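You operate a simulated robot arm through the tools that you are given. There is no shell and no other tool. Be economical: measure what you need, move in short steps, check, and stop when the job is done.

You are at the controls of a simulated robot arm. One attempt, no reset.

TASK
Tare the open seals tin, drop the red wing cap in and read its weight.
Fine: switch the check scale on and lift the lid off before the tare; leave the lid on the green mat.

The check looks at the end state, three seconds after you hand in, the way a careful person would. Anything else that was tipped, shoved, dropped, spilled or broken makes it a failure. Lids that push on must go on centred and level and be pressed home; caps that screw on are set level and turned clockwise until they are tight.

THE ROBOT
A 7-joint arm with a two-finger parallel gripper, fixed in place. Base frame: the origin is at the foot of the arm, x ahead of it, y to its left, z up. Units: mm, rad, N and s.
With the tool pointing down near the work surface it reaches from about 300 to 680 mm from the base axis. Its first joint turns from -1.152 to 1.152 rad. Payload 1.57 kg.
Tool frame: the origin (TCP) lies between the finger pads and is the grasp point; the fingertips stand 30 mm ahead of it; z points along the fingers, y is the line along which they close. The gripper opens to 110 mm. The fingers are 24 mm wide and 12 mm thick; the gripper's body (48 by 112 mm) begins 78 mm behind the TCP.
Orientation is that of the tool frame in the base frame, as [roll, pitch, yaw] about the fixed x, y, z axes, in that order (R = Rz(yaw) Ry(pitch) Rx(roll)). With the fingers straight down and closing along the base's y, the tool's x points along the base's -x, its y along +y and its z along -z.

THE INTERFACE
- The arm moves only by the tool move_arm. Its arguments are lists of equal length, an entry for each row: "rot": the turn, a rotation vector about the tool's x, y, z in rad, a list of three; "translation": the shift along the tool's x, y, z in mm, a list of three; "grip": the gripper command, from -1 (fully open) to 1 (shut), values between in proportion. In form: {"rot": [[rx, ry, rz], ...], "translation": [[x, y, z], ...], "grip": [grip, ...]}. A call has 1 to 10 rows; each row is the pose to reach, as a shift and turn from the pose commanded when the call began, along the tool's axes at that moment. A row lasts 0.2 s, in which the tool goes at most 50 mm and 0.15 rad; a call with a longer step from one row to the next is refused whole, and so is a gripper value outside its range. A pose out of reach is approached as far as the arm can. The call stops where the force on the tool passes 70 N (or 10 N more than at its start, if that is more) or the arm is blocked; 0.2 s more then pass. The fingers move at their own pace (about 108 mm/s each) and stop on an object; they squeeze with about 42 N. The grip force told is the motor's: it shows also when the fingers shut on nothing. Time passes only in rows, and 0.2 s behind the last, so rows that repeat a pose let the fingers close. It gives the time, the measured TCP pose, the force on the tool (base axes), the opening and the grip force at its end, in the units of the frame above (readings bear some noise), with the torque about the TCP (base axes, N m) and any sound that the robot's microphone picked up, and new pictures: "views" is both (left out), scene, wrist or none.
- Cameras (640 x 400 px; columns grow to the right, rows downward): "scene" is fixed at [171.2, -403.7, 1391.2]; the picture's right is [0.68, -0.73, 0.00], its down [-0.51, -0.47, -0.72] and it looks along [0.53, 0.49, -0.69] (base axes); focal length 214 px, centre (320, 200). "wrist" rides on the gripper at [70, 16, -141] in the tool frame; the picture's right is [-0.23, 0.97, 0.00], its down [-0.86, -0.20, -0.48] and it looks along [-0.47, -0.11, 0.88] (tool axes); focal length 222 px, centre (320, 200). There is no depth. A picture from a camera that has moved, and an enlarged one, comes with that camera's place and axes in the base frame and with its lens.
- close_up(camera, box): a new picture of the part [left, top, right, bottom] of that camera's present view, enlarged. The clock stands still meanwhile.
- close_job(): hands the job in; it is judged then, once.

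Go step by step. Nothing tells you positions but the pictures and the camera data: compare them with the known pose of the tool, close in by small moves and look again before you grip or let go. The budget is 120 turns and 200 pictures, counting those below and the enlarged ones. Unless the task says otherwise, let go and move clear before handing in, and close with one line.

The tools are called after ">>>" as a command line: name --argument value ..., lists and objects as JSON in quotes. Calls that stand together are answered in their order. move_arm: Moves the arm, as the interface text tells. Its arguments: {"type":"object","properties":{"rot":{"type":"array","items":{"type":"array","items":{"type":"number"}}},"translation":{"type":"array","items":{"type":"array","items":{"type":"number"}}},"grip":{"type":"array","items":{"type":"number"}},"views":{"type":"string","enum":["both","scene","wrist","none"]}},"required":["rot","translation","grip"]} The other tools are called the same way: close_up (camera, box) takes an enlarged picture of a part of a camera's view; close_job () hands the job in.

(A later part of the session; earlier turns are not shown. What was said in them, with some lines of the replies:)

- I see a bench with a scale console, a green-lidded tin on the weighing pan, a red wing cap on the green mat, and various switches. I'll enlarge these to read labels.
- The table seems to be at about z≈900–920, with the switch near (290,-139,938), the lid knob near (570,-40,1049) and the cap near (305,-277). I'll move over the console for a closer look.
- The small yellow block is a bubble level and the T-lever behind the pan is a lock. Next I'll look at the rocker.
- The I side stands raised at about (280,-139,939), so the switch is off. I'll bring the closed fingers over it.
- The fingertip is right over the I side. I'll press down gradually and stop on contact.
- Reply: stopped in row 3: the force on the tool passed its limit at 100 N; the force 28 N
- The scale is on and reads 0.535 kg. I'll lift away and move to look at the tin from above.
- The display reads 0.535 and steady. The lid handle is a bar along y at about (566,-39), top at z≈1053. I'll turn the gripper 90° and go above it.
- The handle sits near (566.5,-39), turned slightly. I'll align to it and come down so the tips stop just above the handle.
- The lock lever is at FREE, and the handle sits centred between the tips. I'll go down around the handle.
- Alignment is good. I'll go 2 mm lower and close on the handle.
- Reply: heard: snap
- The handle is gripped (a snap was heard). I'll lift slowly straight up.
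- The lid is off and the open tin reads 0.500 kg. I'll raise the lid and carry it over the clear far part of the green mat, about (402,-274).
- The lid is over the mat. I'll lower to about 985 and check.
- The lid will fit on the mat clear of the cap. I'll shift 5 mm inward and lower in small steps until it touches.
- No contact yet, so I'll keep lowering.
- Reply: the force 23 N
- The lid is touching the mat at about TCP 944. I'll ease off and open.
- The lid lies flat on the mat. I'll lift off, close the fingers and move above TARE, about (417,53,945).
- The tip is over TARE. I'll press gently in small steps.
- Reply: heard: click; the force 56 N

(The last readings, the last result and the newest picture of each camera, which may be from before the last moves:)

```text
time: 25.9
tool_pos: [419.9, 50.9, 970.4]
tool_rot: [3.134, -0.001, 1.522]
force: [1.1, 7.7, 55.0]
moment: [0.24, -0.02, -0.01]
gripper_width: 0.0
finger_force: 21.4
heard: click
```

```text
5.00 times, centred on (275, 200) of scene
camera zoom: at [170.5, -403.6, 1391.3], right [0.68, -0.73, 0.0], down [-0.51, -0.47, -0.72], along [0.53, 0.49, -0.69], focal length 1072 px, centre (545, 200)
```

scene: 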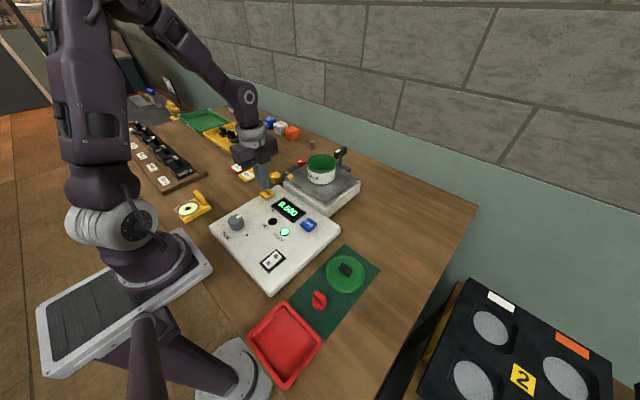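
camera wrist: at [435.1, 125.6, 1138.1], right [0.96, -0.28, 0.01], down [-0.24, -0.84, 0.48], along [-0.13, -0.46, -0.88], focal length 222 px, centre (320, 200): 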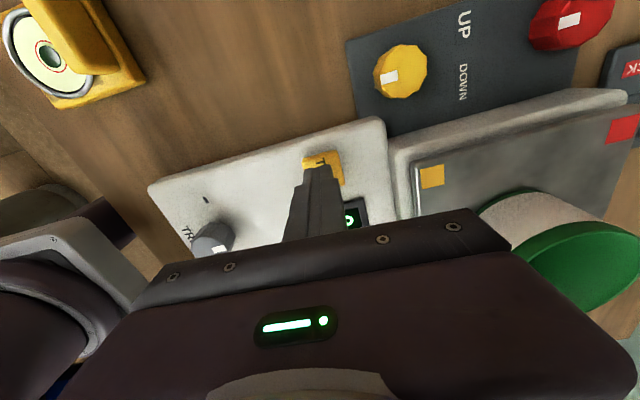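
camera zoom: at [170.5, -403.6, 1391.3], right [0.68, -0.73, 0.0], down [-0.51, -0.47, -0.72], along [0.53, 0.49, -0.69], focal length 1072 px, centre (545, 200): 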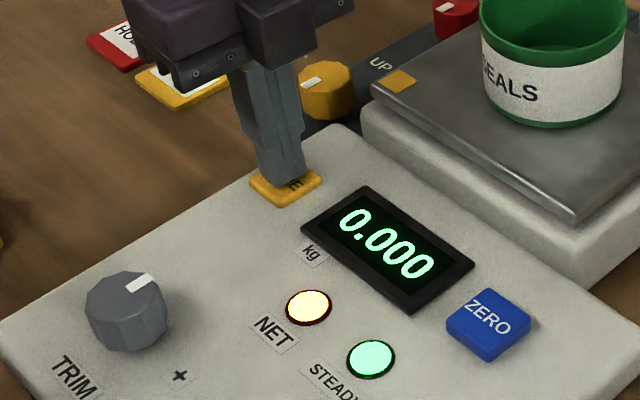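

TARE clicked; the display reads 0.000 with NET and STEADY lit. I'll lift straight up and move to the red cap.

>>> move_arm --rot '[[0, 0, 0], [0, 0, 0], [0, 0, 0], [0, 0, 0], [0, 0, 0], [0, 0, 0], [0, 0, 0], [0, 0, 0], [0, 0, 0], [0, 0, 0]]' --translation '[[0, 0, -25], [0, 0, -65], [0, 0, -95], [-46, -13, -100], [-92, -26, -100], [-138, -40, -100], [-184, -54, -100], [-230, -67, -100], [-276, -80, -100], [-322, -93, -100]]' --grip '[1, 1, 1, 0.3, 0.1, 0.1, 0.1, 0.1, 0.1, 0.1]' --views "wrist"

>>> close_up --camera "wrist" --box '[220, 80, 420, 240]'

>>> close_up --camera "scene" --box '[280, 250, 380, 330]'

>>> close_up --camera "scene" --box '[220, 160, 370, 260]'

```text
time: 28.1
tool_pos: [306.2, -266.7, 1067.4]
tool_rot: [3.137, 0.0, 1.521]
force: [0.8, -0.5, 0.2]
moment: [0.02, 0.0, -0.01]
gripper_width: 49.6
finger_force: 0.1
camera wrist: at [324.6, -195.7, 1208.8], right [0.96, -0.27, 0.01], down [-0.24, -0.84, 0.48], along [-0.13, -0.46, -0.88], focal length 222 px, centre (320, 200)
```

wrist: 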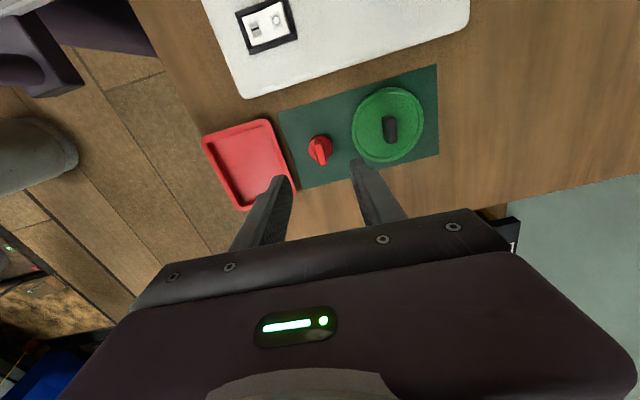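

```text
2.50 times, centred on (320, 160) of wrist
camera zoom: at [324.6, -195.7, 1208.8], right [0.96, -0.27, 0.01], down [-0.24, -0.84, 0.48], along [-0.13, -0.46, -0.88], focal length 555 px, centre (320, 300)
```

zoom: 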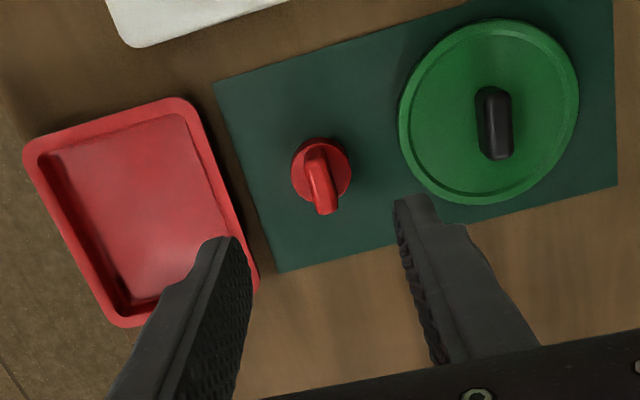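

```text
5.00 times, centred on (330, 290) of scene
camera zoom: at [171.2, -403.7, 1391.2], right [0.68, -0.73, 0.0], down [-0.51, -0.47, -0.72], along [0.53, 0.49, -0.69], focal length 1072 px, centre (270, -250)
```

zoom: 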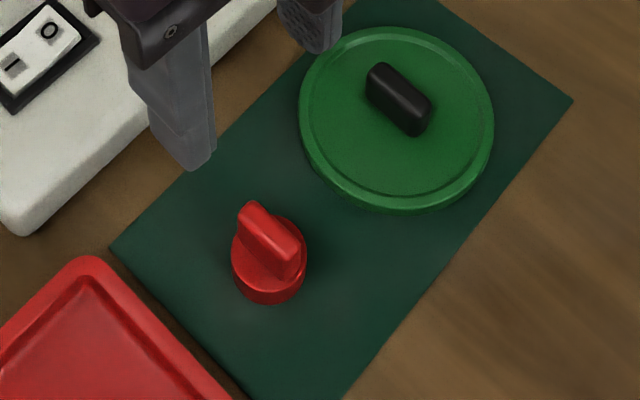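

```text
4.00 times, centred on (295, 210) of scene
camera zoom: at [171.2, -403.7, 1391.2], right [0.68, -0.73, 0.0], down [-0.51, -0.47, -0.72], along [0.53, 0.49, -0.69], focal length 858 px, centre (420, 160)
```

zoom: 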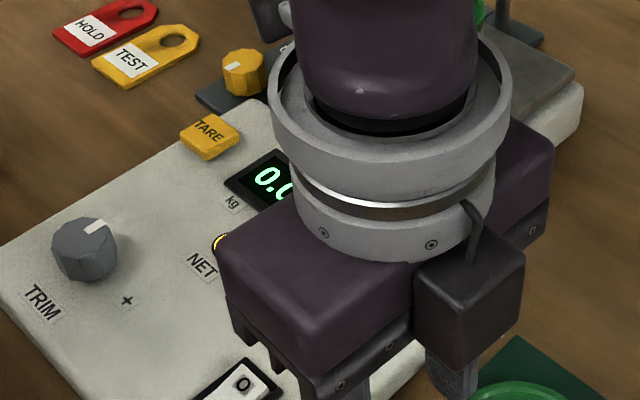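

The wing bar is at about (304,-275), top z≈921, nearly in line with the gripper. I'll come down to just above it and check.

>>> move_arm --rot '[[0, 0, 0], [0, 0, 0], [0, 0, 0], [0, 0, 0], [0, 0, 0]]' --translation '[[-8, -2, 30], [-8, -2, 65], [-8, -2, 95], [-8, -2, 110], [-8, -2, 110]]' --grip '[0.3, 0.3, 0.3, 0.3, 0.3]' --views "none"

>>> close_up --camera "wrist" --box '[240, 80, 400, 220]'

>>> close_up --camera "scene" --box '[280, 250, 380, 330]'

```text
time: 29.3
tool_pos: [307.7, -271.7, 959.1]
tool_rot: [3.136, 0.003, 1.521]
force: [0.5, -0.5, 0.3]
moment: [0.04, 0.03, 0.0]
gripper_width: 38.5
finger_force: 0.0
```

```text
2.86 times, centred on (320, 150) of wrist
camera zoom: at [326.3, -201.4, 1099.7], right [0.96, -0.27, 0.01], down [-0.24, -0.84, 0.48], along [-0.13, -0.46, -0.88], focal length 635 px, centre (320, 343)
```

zoom: 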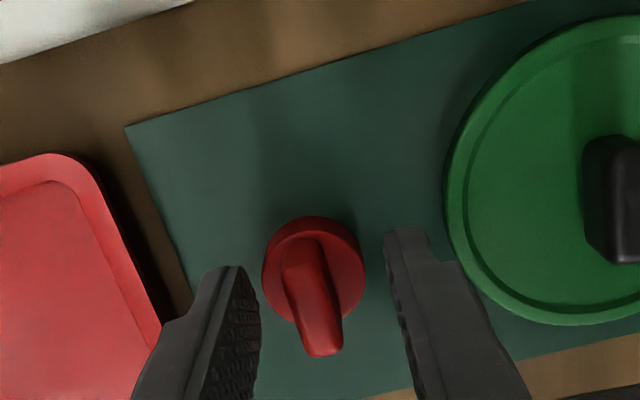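

```text
5.00 times, centred on (330, 290) of scene
camera zoom: at [171.2, -403.7, 1391.2], right [0.68, -0.73, 0.0], down [-0.51, -0.47, -0.72], along [0.53, 0.49, -0.69], focal length 1072 px, centre (270, -250)
```

zoom: 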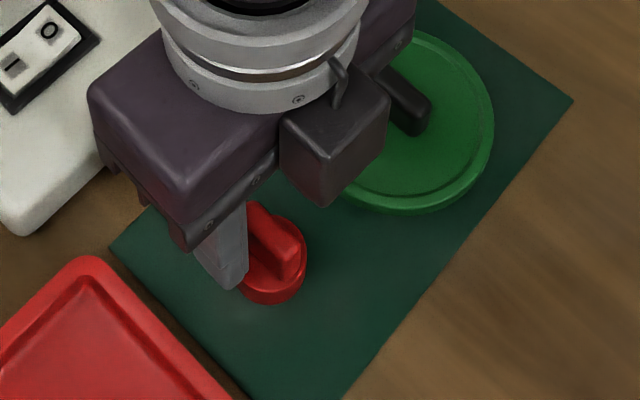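

The wing is about 4 mm toward -x from the gripper centre. I'll correct that and lower.

>>> move_arm --rot '[[0, 0, 0], [0, 0, 0], [0, 0, 0], [0, 0, 0]]' --translation '[[-2, -4.2, 0], [-2, -4.2, 8], [-2, -4.2, 15], [-2, -4.2, 15]]' --grip '[0.3, 0.3, 0.3, 0.3]' --views "none"

>>> close_up --camera "wrist" --box '[240, 80, 400, 220]'

>>> close_up --camera "scene" --box '[280, 260, 360, 330]'

```text
time: 30.3
tool_pos: [305.2, -276.4, 943.7]
tool_rot: [3.136, 0.004, 1.522]
force: [0.0, 0.5, 0.0]
moment: [0.01, 0.01, -0.04]
gripper_width: 38.3
finger_force: 0.0
```

```text
2.86 times, centred on (320, 150) of wrist
camera zoom: at [322.1, -205.3, 1083.9], right [0.96, -0.28, 0.01], down [-0.24, -0.84, 0.48], along [-0.13, -0.46, -0.88], focal length 635 px, centre (320, 343)
```

zoom: 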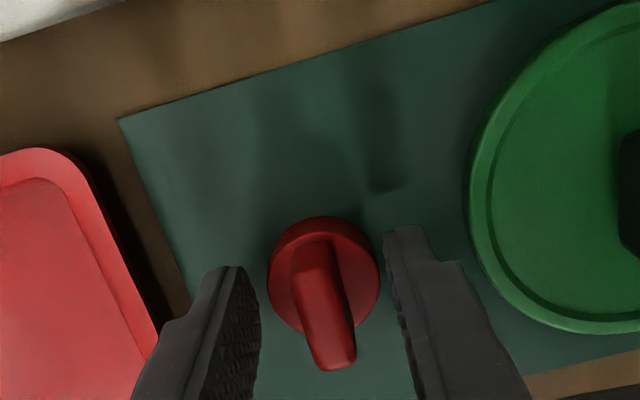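

```text
5.71 times, centred on (320, 295) of scene
camera zoom: at [171.2, -403.7, 1391.2], right [0.68, -0.73, 0.0], down [-0.51, -0.47, -0.72], along [0.53, 0.49, -0.69], focal length 1226 px, centre (320, -343)
```

zoom: 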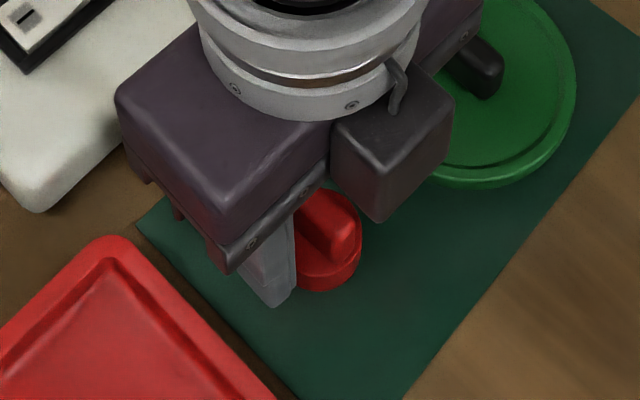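

The wing is centred between the tips. I'll lower 2.5 mm and close.

>>> move_arm --rot '[[0, 0, 0], [0, 0, 0], [0, 0, 0], [0, 0, 0], [0, 0, 0]]' --translation '[[0, 0, 2.5], [0, 0, 2.5], [0, 0, 2.5], [0, 0, 2.5], [0, 0, 2.5]]' --grip '[0.3, 0.6, 1, 1, 1]' --views "none"

>>> close_up --camera "wrist" --box '[240, 80, 400, 220]'

```text
time: 31.5
tool_pos: [305.3, -276.1, 942.0]
tool_rot: [3.136, 0.001, 1.523]
force: [0.1, -1.0, 1.6]
moment: [-0.03, 0.03, 0.01]
gripper_width: 31.2
finger_force: 40.0
```

```text
2.86 times, centred on (320, 150) of wrist
camera zoom: at [322.5, -206.1, 1081.7], right [0.96, -0.28, 0.01], down [-0.24, -0.84, 0.48], along [-0.13, -0.46, -0.88], focal length 635 px, centre (320, 343)
```

zoom: 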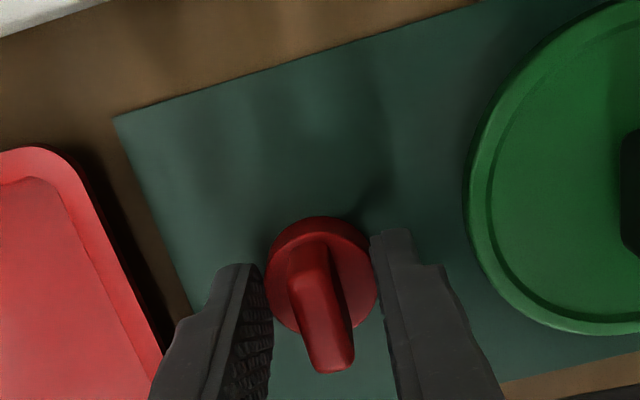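

The fingers closed on the disc (31 mm) rather than the wing. I'll reopen, rise 5 mm and grip the wing instead.

>>> move_arm --rot '[[0, 0, 0], [0, 0, 0], [0, 0, 0], [0, 0, 0], [0, 0, 0], [0, 0, 0], [0, 0, 0]]' --translation '[[0, 0, 0], [0, 0, 0], [0, 0, -5], [0, 0, -5], [0, 0, -5], [0, 0, -5], [0, 0, -5]]' --grip '[0.35, 0.35, 0.35, 0.6, 1, 1, 1]' --views "none"

>>> close_up --camera "wrist" --box '[240, 80, 400, 220]'

```text
time: 33.1
tool_pos: [304.0, -276.0, 945.0]
tool_rot: [3.136, 0.003, 1.522]
force: [2.6, -1.1, 6.9]
moment: [0.0, -0.01, 0.04]
gripper_width: 10.5
finger_force: 28.5
```

```text
2.86 times, centred on (320, 150) of wrist
camera zoom: at [321.7, -205.2, 1086.9], right [0.96, -0.27, 0.01], down [-0.24, -0.84, 0.48], along [-0.13, -0.46, -0.88], focal length 635 px, centre (320, 343)
```

zoom: 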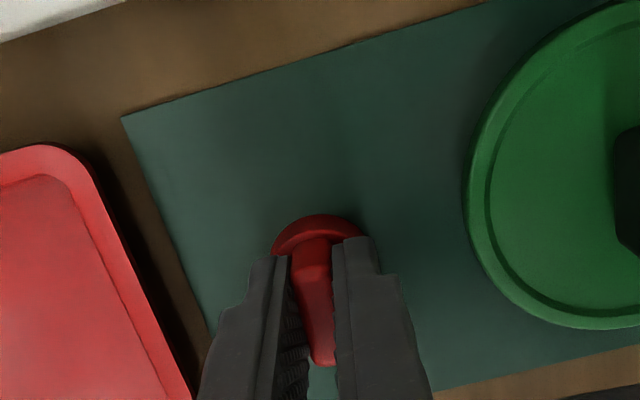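

The wing is now gripped. I'll lift.

>>> move_arm --rot '[[0, 0, 0], [0, 0, 0], [0, 0, 0], [0, 0, 0], [0, 0, 0], [0, 0, 0]]' --translation '[[0, 0, -4], [0, 0, -15], [0, 0, -40], [0, 0, -75], [0, 0, -110], [0, 0, -110]]' --grip '[1, 1, 1, 1, 1, 1]' --views "none"

>>> close_up --camera "scene" --box '[250, 220, 380, 330]'

>>> close_up --camera "wrist" --box '[240, 80, 400, 220]'

```text
time: 34.5
tool_pos: [302.8, -274.6, 1054.6]
tool_rot: [3.137, 0.003, 1.521]
force: [0.2, 0.3, 0.1]
moment: [-0.02, -0.01, 0.0]
gripper_width: 10.3
finger_force: 28.0
```

```text
3.64 times, centred on (315, 275) of scene
camera zoom: at [171.2, -403.7, 1391.2], right [0.68, -0.73, 0.0], down [-0.51, -0.47, -0.72], along [0.53, 0.49, -0.69], focal length 780 px, centre (338, -73)
```

zoom: 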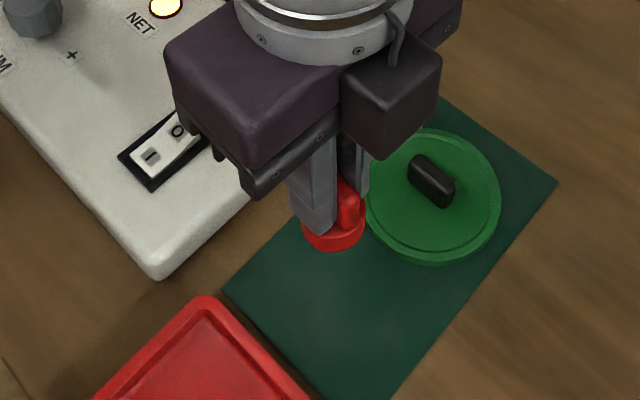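

```text
2.86 times, centred on (320, 150) of wrist
camera zoom: at [320.6, -203.9, 1195.7], right [0.96, -0.28, 0.0], down [-0.24, -0.84, 0.48], along [-0.13, -0.46, -0.88], focal length 635 px, centre (320, 343)
```

zoom: 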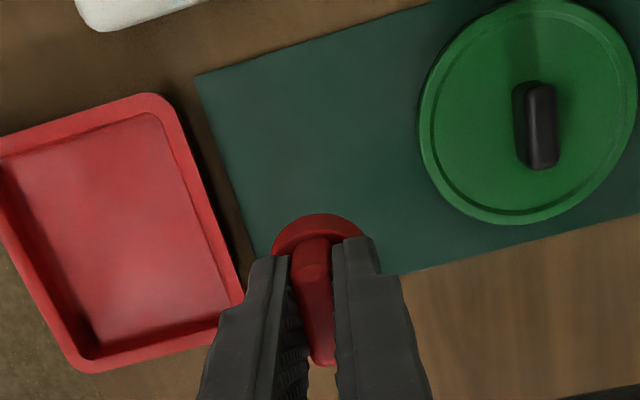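

The cap is held. I'll carry it up and over the tin, about (567,-39).

>>> move_arm --rot '[[0, 0, 0], [0, 0, 0], [0, 0, 0], [0, 0, 0], [0, 0, 0], [0, 0, 0], [0, 0, 0], [0, 0, 0], [0, 0, 0], [0, 0, 0]]' --translation '[[0, 0, -40], [16, 16, -80], [49, 50, -90], [82, 83, -90], [115, 116, -90], [149, 150, -90], [182, 184, -90], [215, 218, -90], [249, 252, -90], [249, 252, -90]]' --grip '[1, 1, 1, 1, 1, 1, 1, 1, 1, 1]' --views "none"

>>> close_up --camera "wrist" --box '[220, 60, 440, 230]'

>>> close_up --camera "scene" --box '[250, 110, 370, 230]'

```text
time: 36.7
tool_pos: [571.1, -37.7, 1149.8]
tool_rot: [3.137, 0.001, 1.522]
force: [-0.3, -0.3, -0.7]
moment: [0.0, 0.0, -0.02]
gripper_width: 10.3
finger_force: 28.0
```

```text
2.35 times, centred on (330, 145) of wrist
camera zoom: at [589.7, 32.7, 1291.1], right [0.96, -0.28, 0.0], down [-0.24, -0.84, 0.48], along [-0.13, -0.46, -0.88], focal length 523 px, centre (296, 329)
```

zoom: 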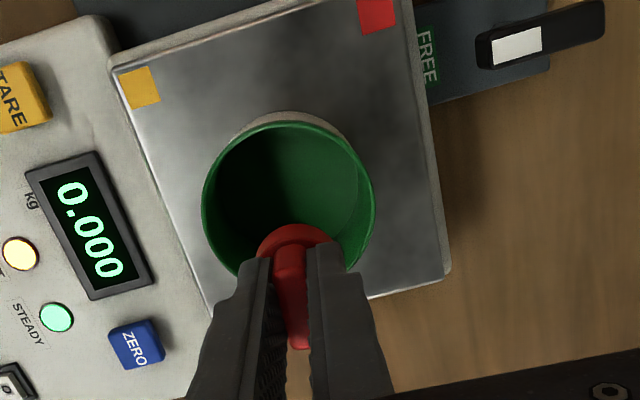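

```text
3.33 times, centred on (310, 170) of scene
camera zoom: at [171.2, -403.7, 1391.2], right [0.68, -0.73, 0.0], down [-0.51, -0.47, -0.72], along [0.53, 0.49, -0.69], focal length 715 px, centre (353, 300)
```

zoom: 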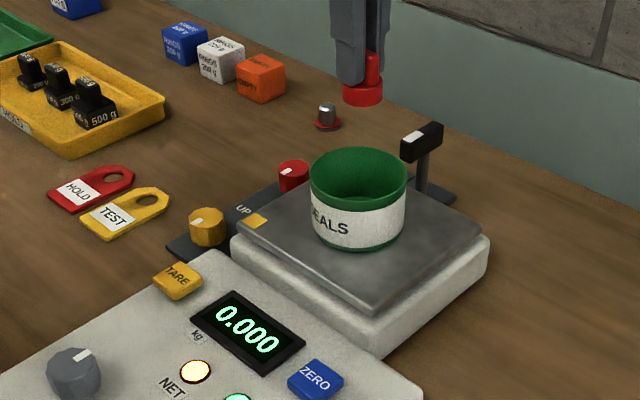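

The tin is centred near (568,-36). I'll nudge over and lower the cap into it, checking partway.

>>> move_arm --rot '[[0, 0, 0], [0, 0, 0], [0, 0, 0], [0, 0, 0], [0, 0, 0]]' --translation '[[2, -3, 25], [2, -3, 55], [2, -3, 80], [2, -3, 100], [2, -3, 100]]' --grip '[1, 1, 1, 1, 1]' --views "none"

>>> close_up --camera "wrist" --box '[220, 60, 440, 230]'

>>> close_up --camera "scene" --box '[270, 130, 370, 230]'

```text
time: 37.9
tool_pos: [565.4, -37.9, 1046.8]
tool_rot: [3.136, 0.002, 1.522]
force: [-0.8, 1.0, -0.6]
moment: [0.02, -0.02, -0.01]
gripper_width: 10.7
finger_force: 28.4
```

```text
2.35 times, centred on (330, 145) of wrist
camera zoom: at [583.5, 33.3, 1188.2], right [0.96, -0.28, 0.01], down [-0.24, -0.84, 0.48], along [-0.13, -0.46, -0.88], focal length 523 px, centre (296, 329)
```

zoom: 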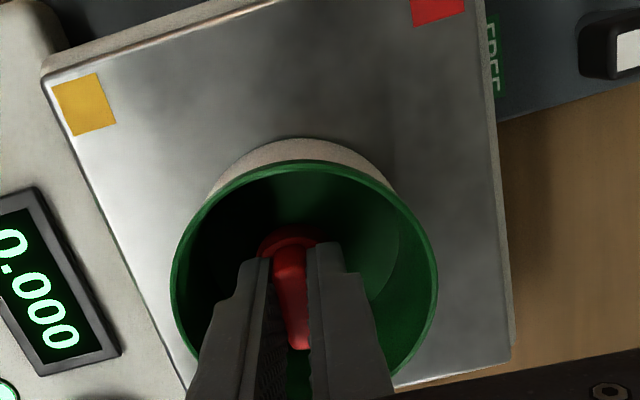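

```text
4.00 times, centred on (320, 180) of scene
camera zoom: at [171.2, -403.7, 1391.2], right [0.68, -0.73, 0.0], down [-0.51, -0.47, -0.72], along [0.53, 0.49, -0.69], focal length 858 px, centre (320, 280)
```

zoom: 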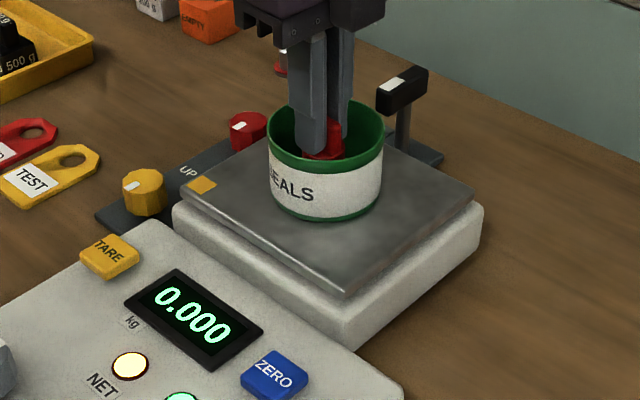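

The cap is inside the rim with clearance all round. I'll lower about 22 mm more, slowly.

>>> move_arm --rot '[[0, 0, 0], [0, 0, 0], [0, 0, 0], [0, 0, 0], [0, 0, 0]]' --translation '[[0, 1, 6], [0, 2, 12], [0, 2, 17], [0, 2, 22], [0, 2, 22]]' --grip '[1, 1, 1, 1, 1]' --views "none"

>>> close_up --camera "scene" --box '[270, 130, 370, 230]'

>>> close_up --camera "wrist" --box '[220, 60, 440, 230]'

```text
time: 39.1
tool_pos: [568.3, -37.2, 1025.9]
tool_rot: [3.136, 0.001, 1.522]
force: [-2.2, 0.0, 10.2]
moment: [0.04, 0.19, 0.02]
gripper_width: 10.4
finger_force: 27.9
```

```text
4.00 times, centred on (320, 180) of scene
camera zoom: at [171.0, -403.7, 1391.2], right [0.68, -0.73, 0.0], down [-0.51, -0.47, -0.72], along [0.53, 0.49, -0.69], focal length 858 px, centre (320, 280)
```

zoom: 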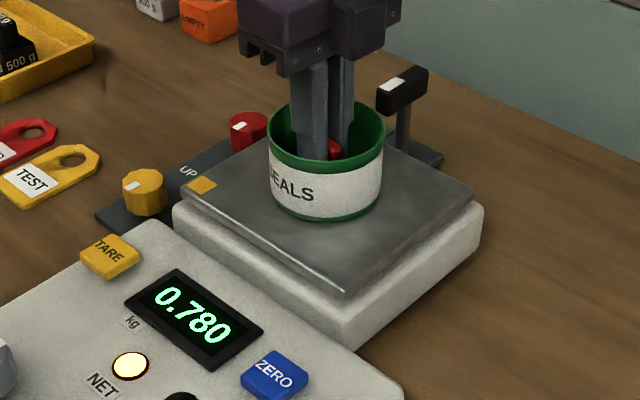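

```text
2.35 times, centred on (330, 145) of wrist
camera zoom: at [585.6, 34.1, 1166.9], right [0.96, -0.27, 0.01], down [-0.24, -0.84, 0.48], along [-0.13, -0.46, -0.88], focal length 523 px, centre (296, 329)
```

zoom: 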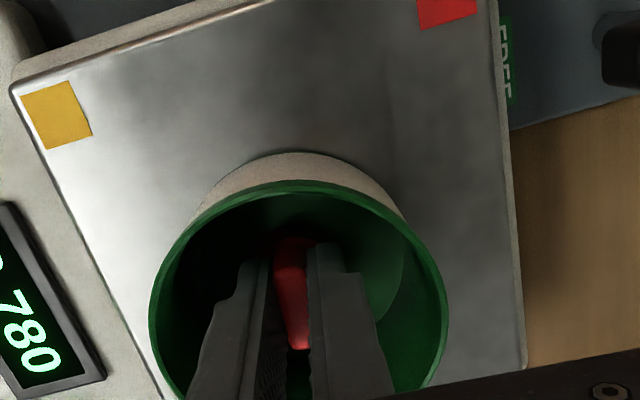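

The cap has touched the tin floor lightly. I'll ease up and release.

>>> move_arm --rot '[[0, 0, 0], [0, 0, 0], [0, 0, 0], [0, 0, 0], [0, 0, 0], [0, 0, 0]]' --translation '[[0, 0, -1.5], [0, 0, -1.5], [0, 0, -1.5], [0, 0, -8], [0, 0, -25], [0, 0, -25]]' --grip '[1, 0.6, 0.6, 0.6, 0.6, 0.6]' --views "none"

>>> close_up --camera "wrist" --box '[220, 60, 440, 230]'

>>> close_up --camera "scene" --box '[270, 130, 370, 230]'

```text
time: 40.5
tool_pos: [567.6, -36.4, 1052.8]
tool_rot: [3.136, 0.004, 1.523]
force: [-0.3, 0.1, -0.1]
moment: [-0.02, -0.03, 0.01]
gripper_width: 22.0
finger_force: 0.0
```

```text
2.35 times, centred on (330, 145) of wrist
camera zoom: at [585.0, 33.6, 1193.3], right [0.96, -0.28, 0.01], down [-0.24, -0.84, 0.48], along [-0.13, -0.46, -0.88], focal length 523 px, centre (296, 329)
```

zoom: 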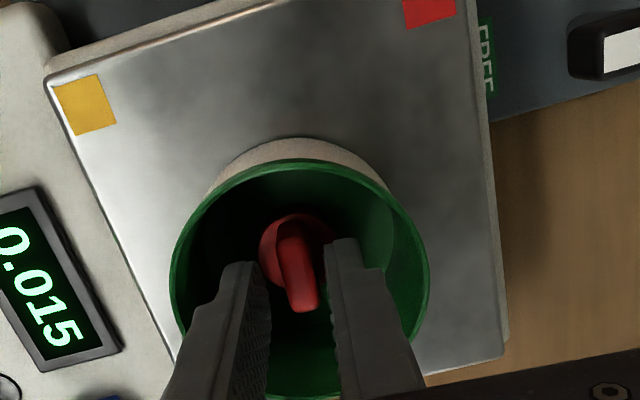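

```text
4.00 times, centred on (320, 180) of scene
camera zoom: at [171.2, -403.7, 1391.2], right [0.68, -0.73, 0.0], down [-0.51, -0.47, -0.72], along [0.53, 0.49, -0.69], focal length 858 px, centre (320, 280)
```

zoom: 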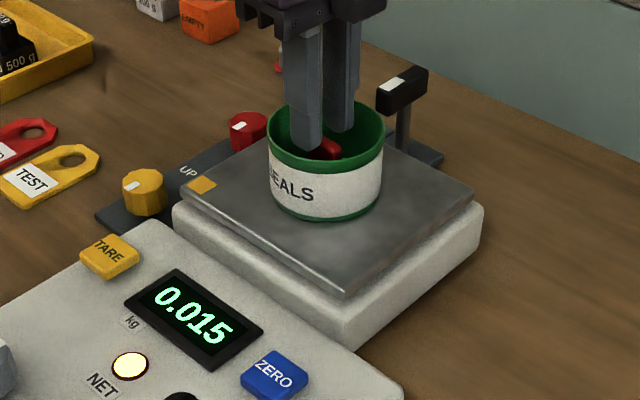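

The cap is released in the tin and the display shows 0.015, though not yet marked steady. I'll move straight up clear and read again.

>>> move_arm --rot '[[0, 0, 0], [0, 0, 0], [0, 0, 0], [0, 0, 0], [0, 0, 0], [0, 0, 0], [0, 0, 0], [0, 0, 0], [0, 0, 0], [0, 0, 0]]' --translation '[[0, 0, -30], [0, 0, -75], [0, 0, -120], [0, 0, -160], [0, 0, -180], [0, 0, -180], [0, 0, -180], [0, 0, -180], [0, 0, -180], [0, 0, -180]]' --grip '[0.6, 0.6, 0.6, 0.6, 0.6, 0.6, 0.6, 0.6, 0.6, 0.6]' --views "both"

>>> close_up --camera "scene" --box '[220, 140, 380, 260]'

>>> close_up --camera "wrist" --box '[180, 60, 420, 230]'

```text
time: 42.7
tool_pos: [565.2, -36.0, 1232.6]
tool_rot: [3.138, 0.002, 1.522]
force: [-0.2, -0.1, -1.2]
moment: [-0.01, -0.02, -0.01]
gripper_width: 22.0
finger_force: 0.1
camera wrist: at [583.9, 34.5, 1372.5], right [0.96, -0.28, 0.01], down [-0.24, -0.84, 0.48], along [-0.13, -0.46, -0.88], focal length 222 px, centre (320, 200)
```

scene: 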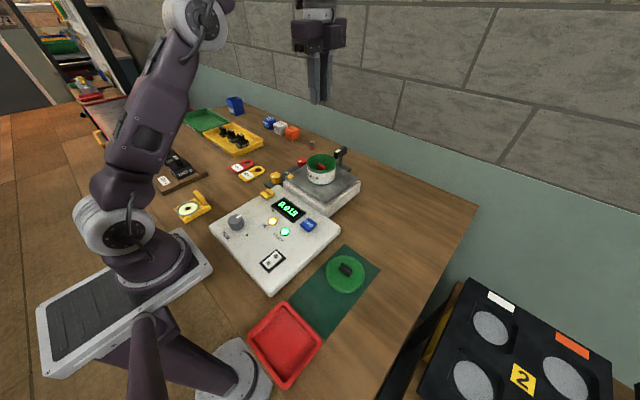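
wrist: 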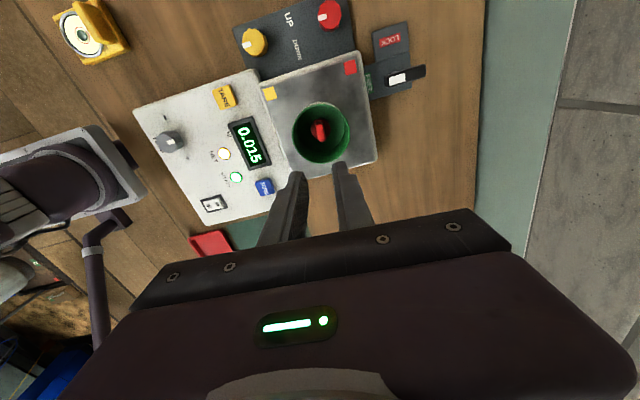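

```text
3.33 times, centred on (300, 200) of scene
camera zoom: at [171.2, -403.7, 1391.2], right [0.68, -0.73, 0.0], down [-0.51, -0.47, -0.72], along [0.53, 0.49, -0.69], focal length 715 px, centre (387, 200)
```

zoom: 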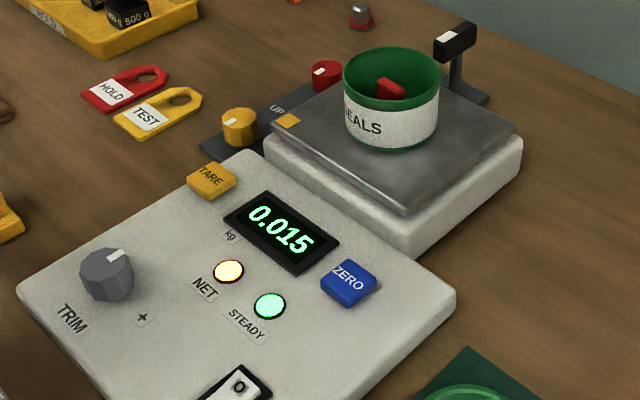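

```text
2.35 times, centred on (300, 145) of wrist
camera zoom: at [583.9, 34.5, 1372.5], right [0.96, -0.28, 0.01], down [-0.24, -0.84, 0.48], along [-0.13, -0.46, -0.88], focal length 523 px, centre (367, 329)
```

zoom: 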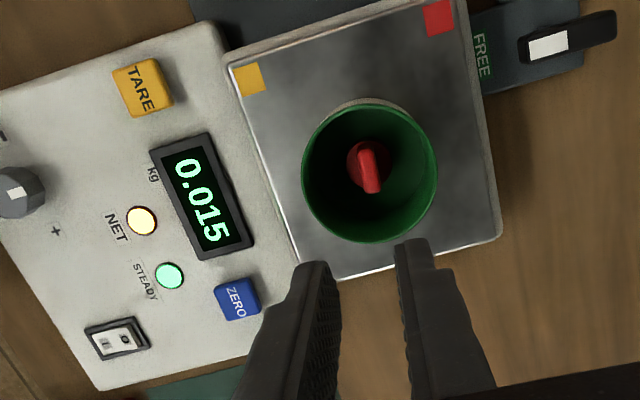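

The display holds at 0.015 kg with NET and STEADY both lit. The cap is in the tin, the lid is on the green mat and the arm is clear, so I'm handing in.

>>> close_job

```text
The job is handed in.
```

The red wing cap weighs 0.015 kg (15 g) net, read with the STEADY light on after taring the open seals tin; the lid is on the green mat.
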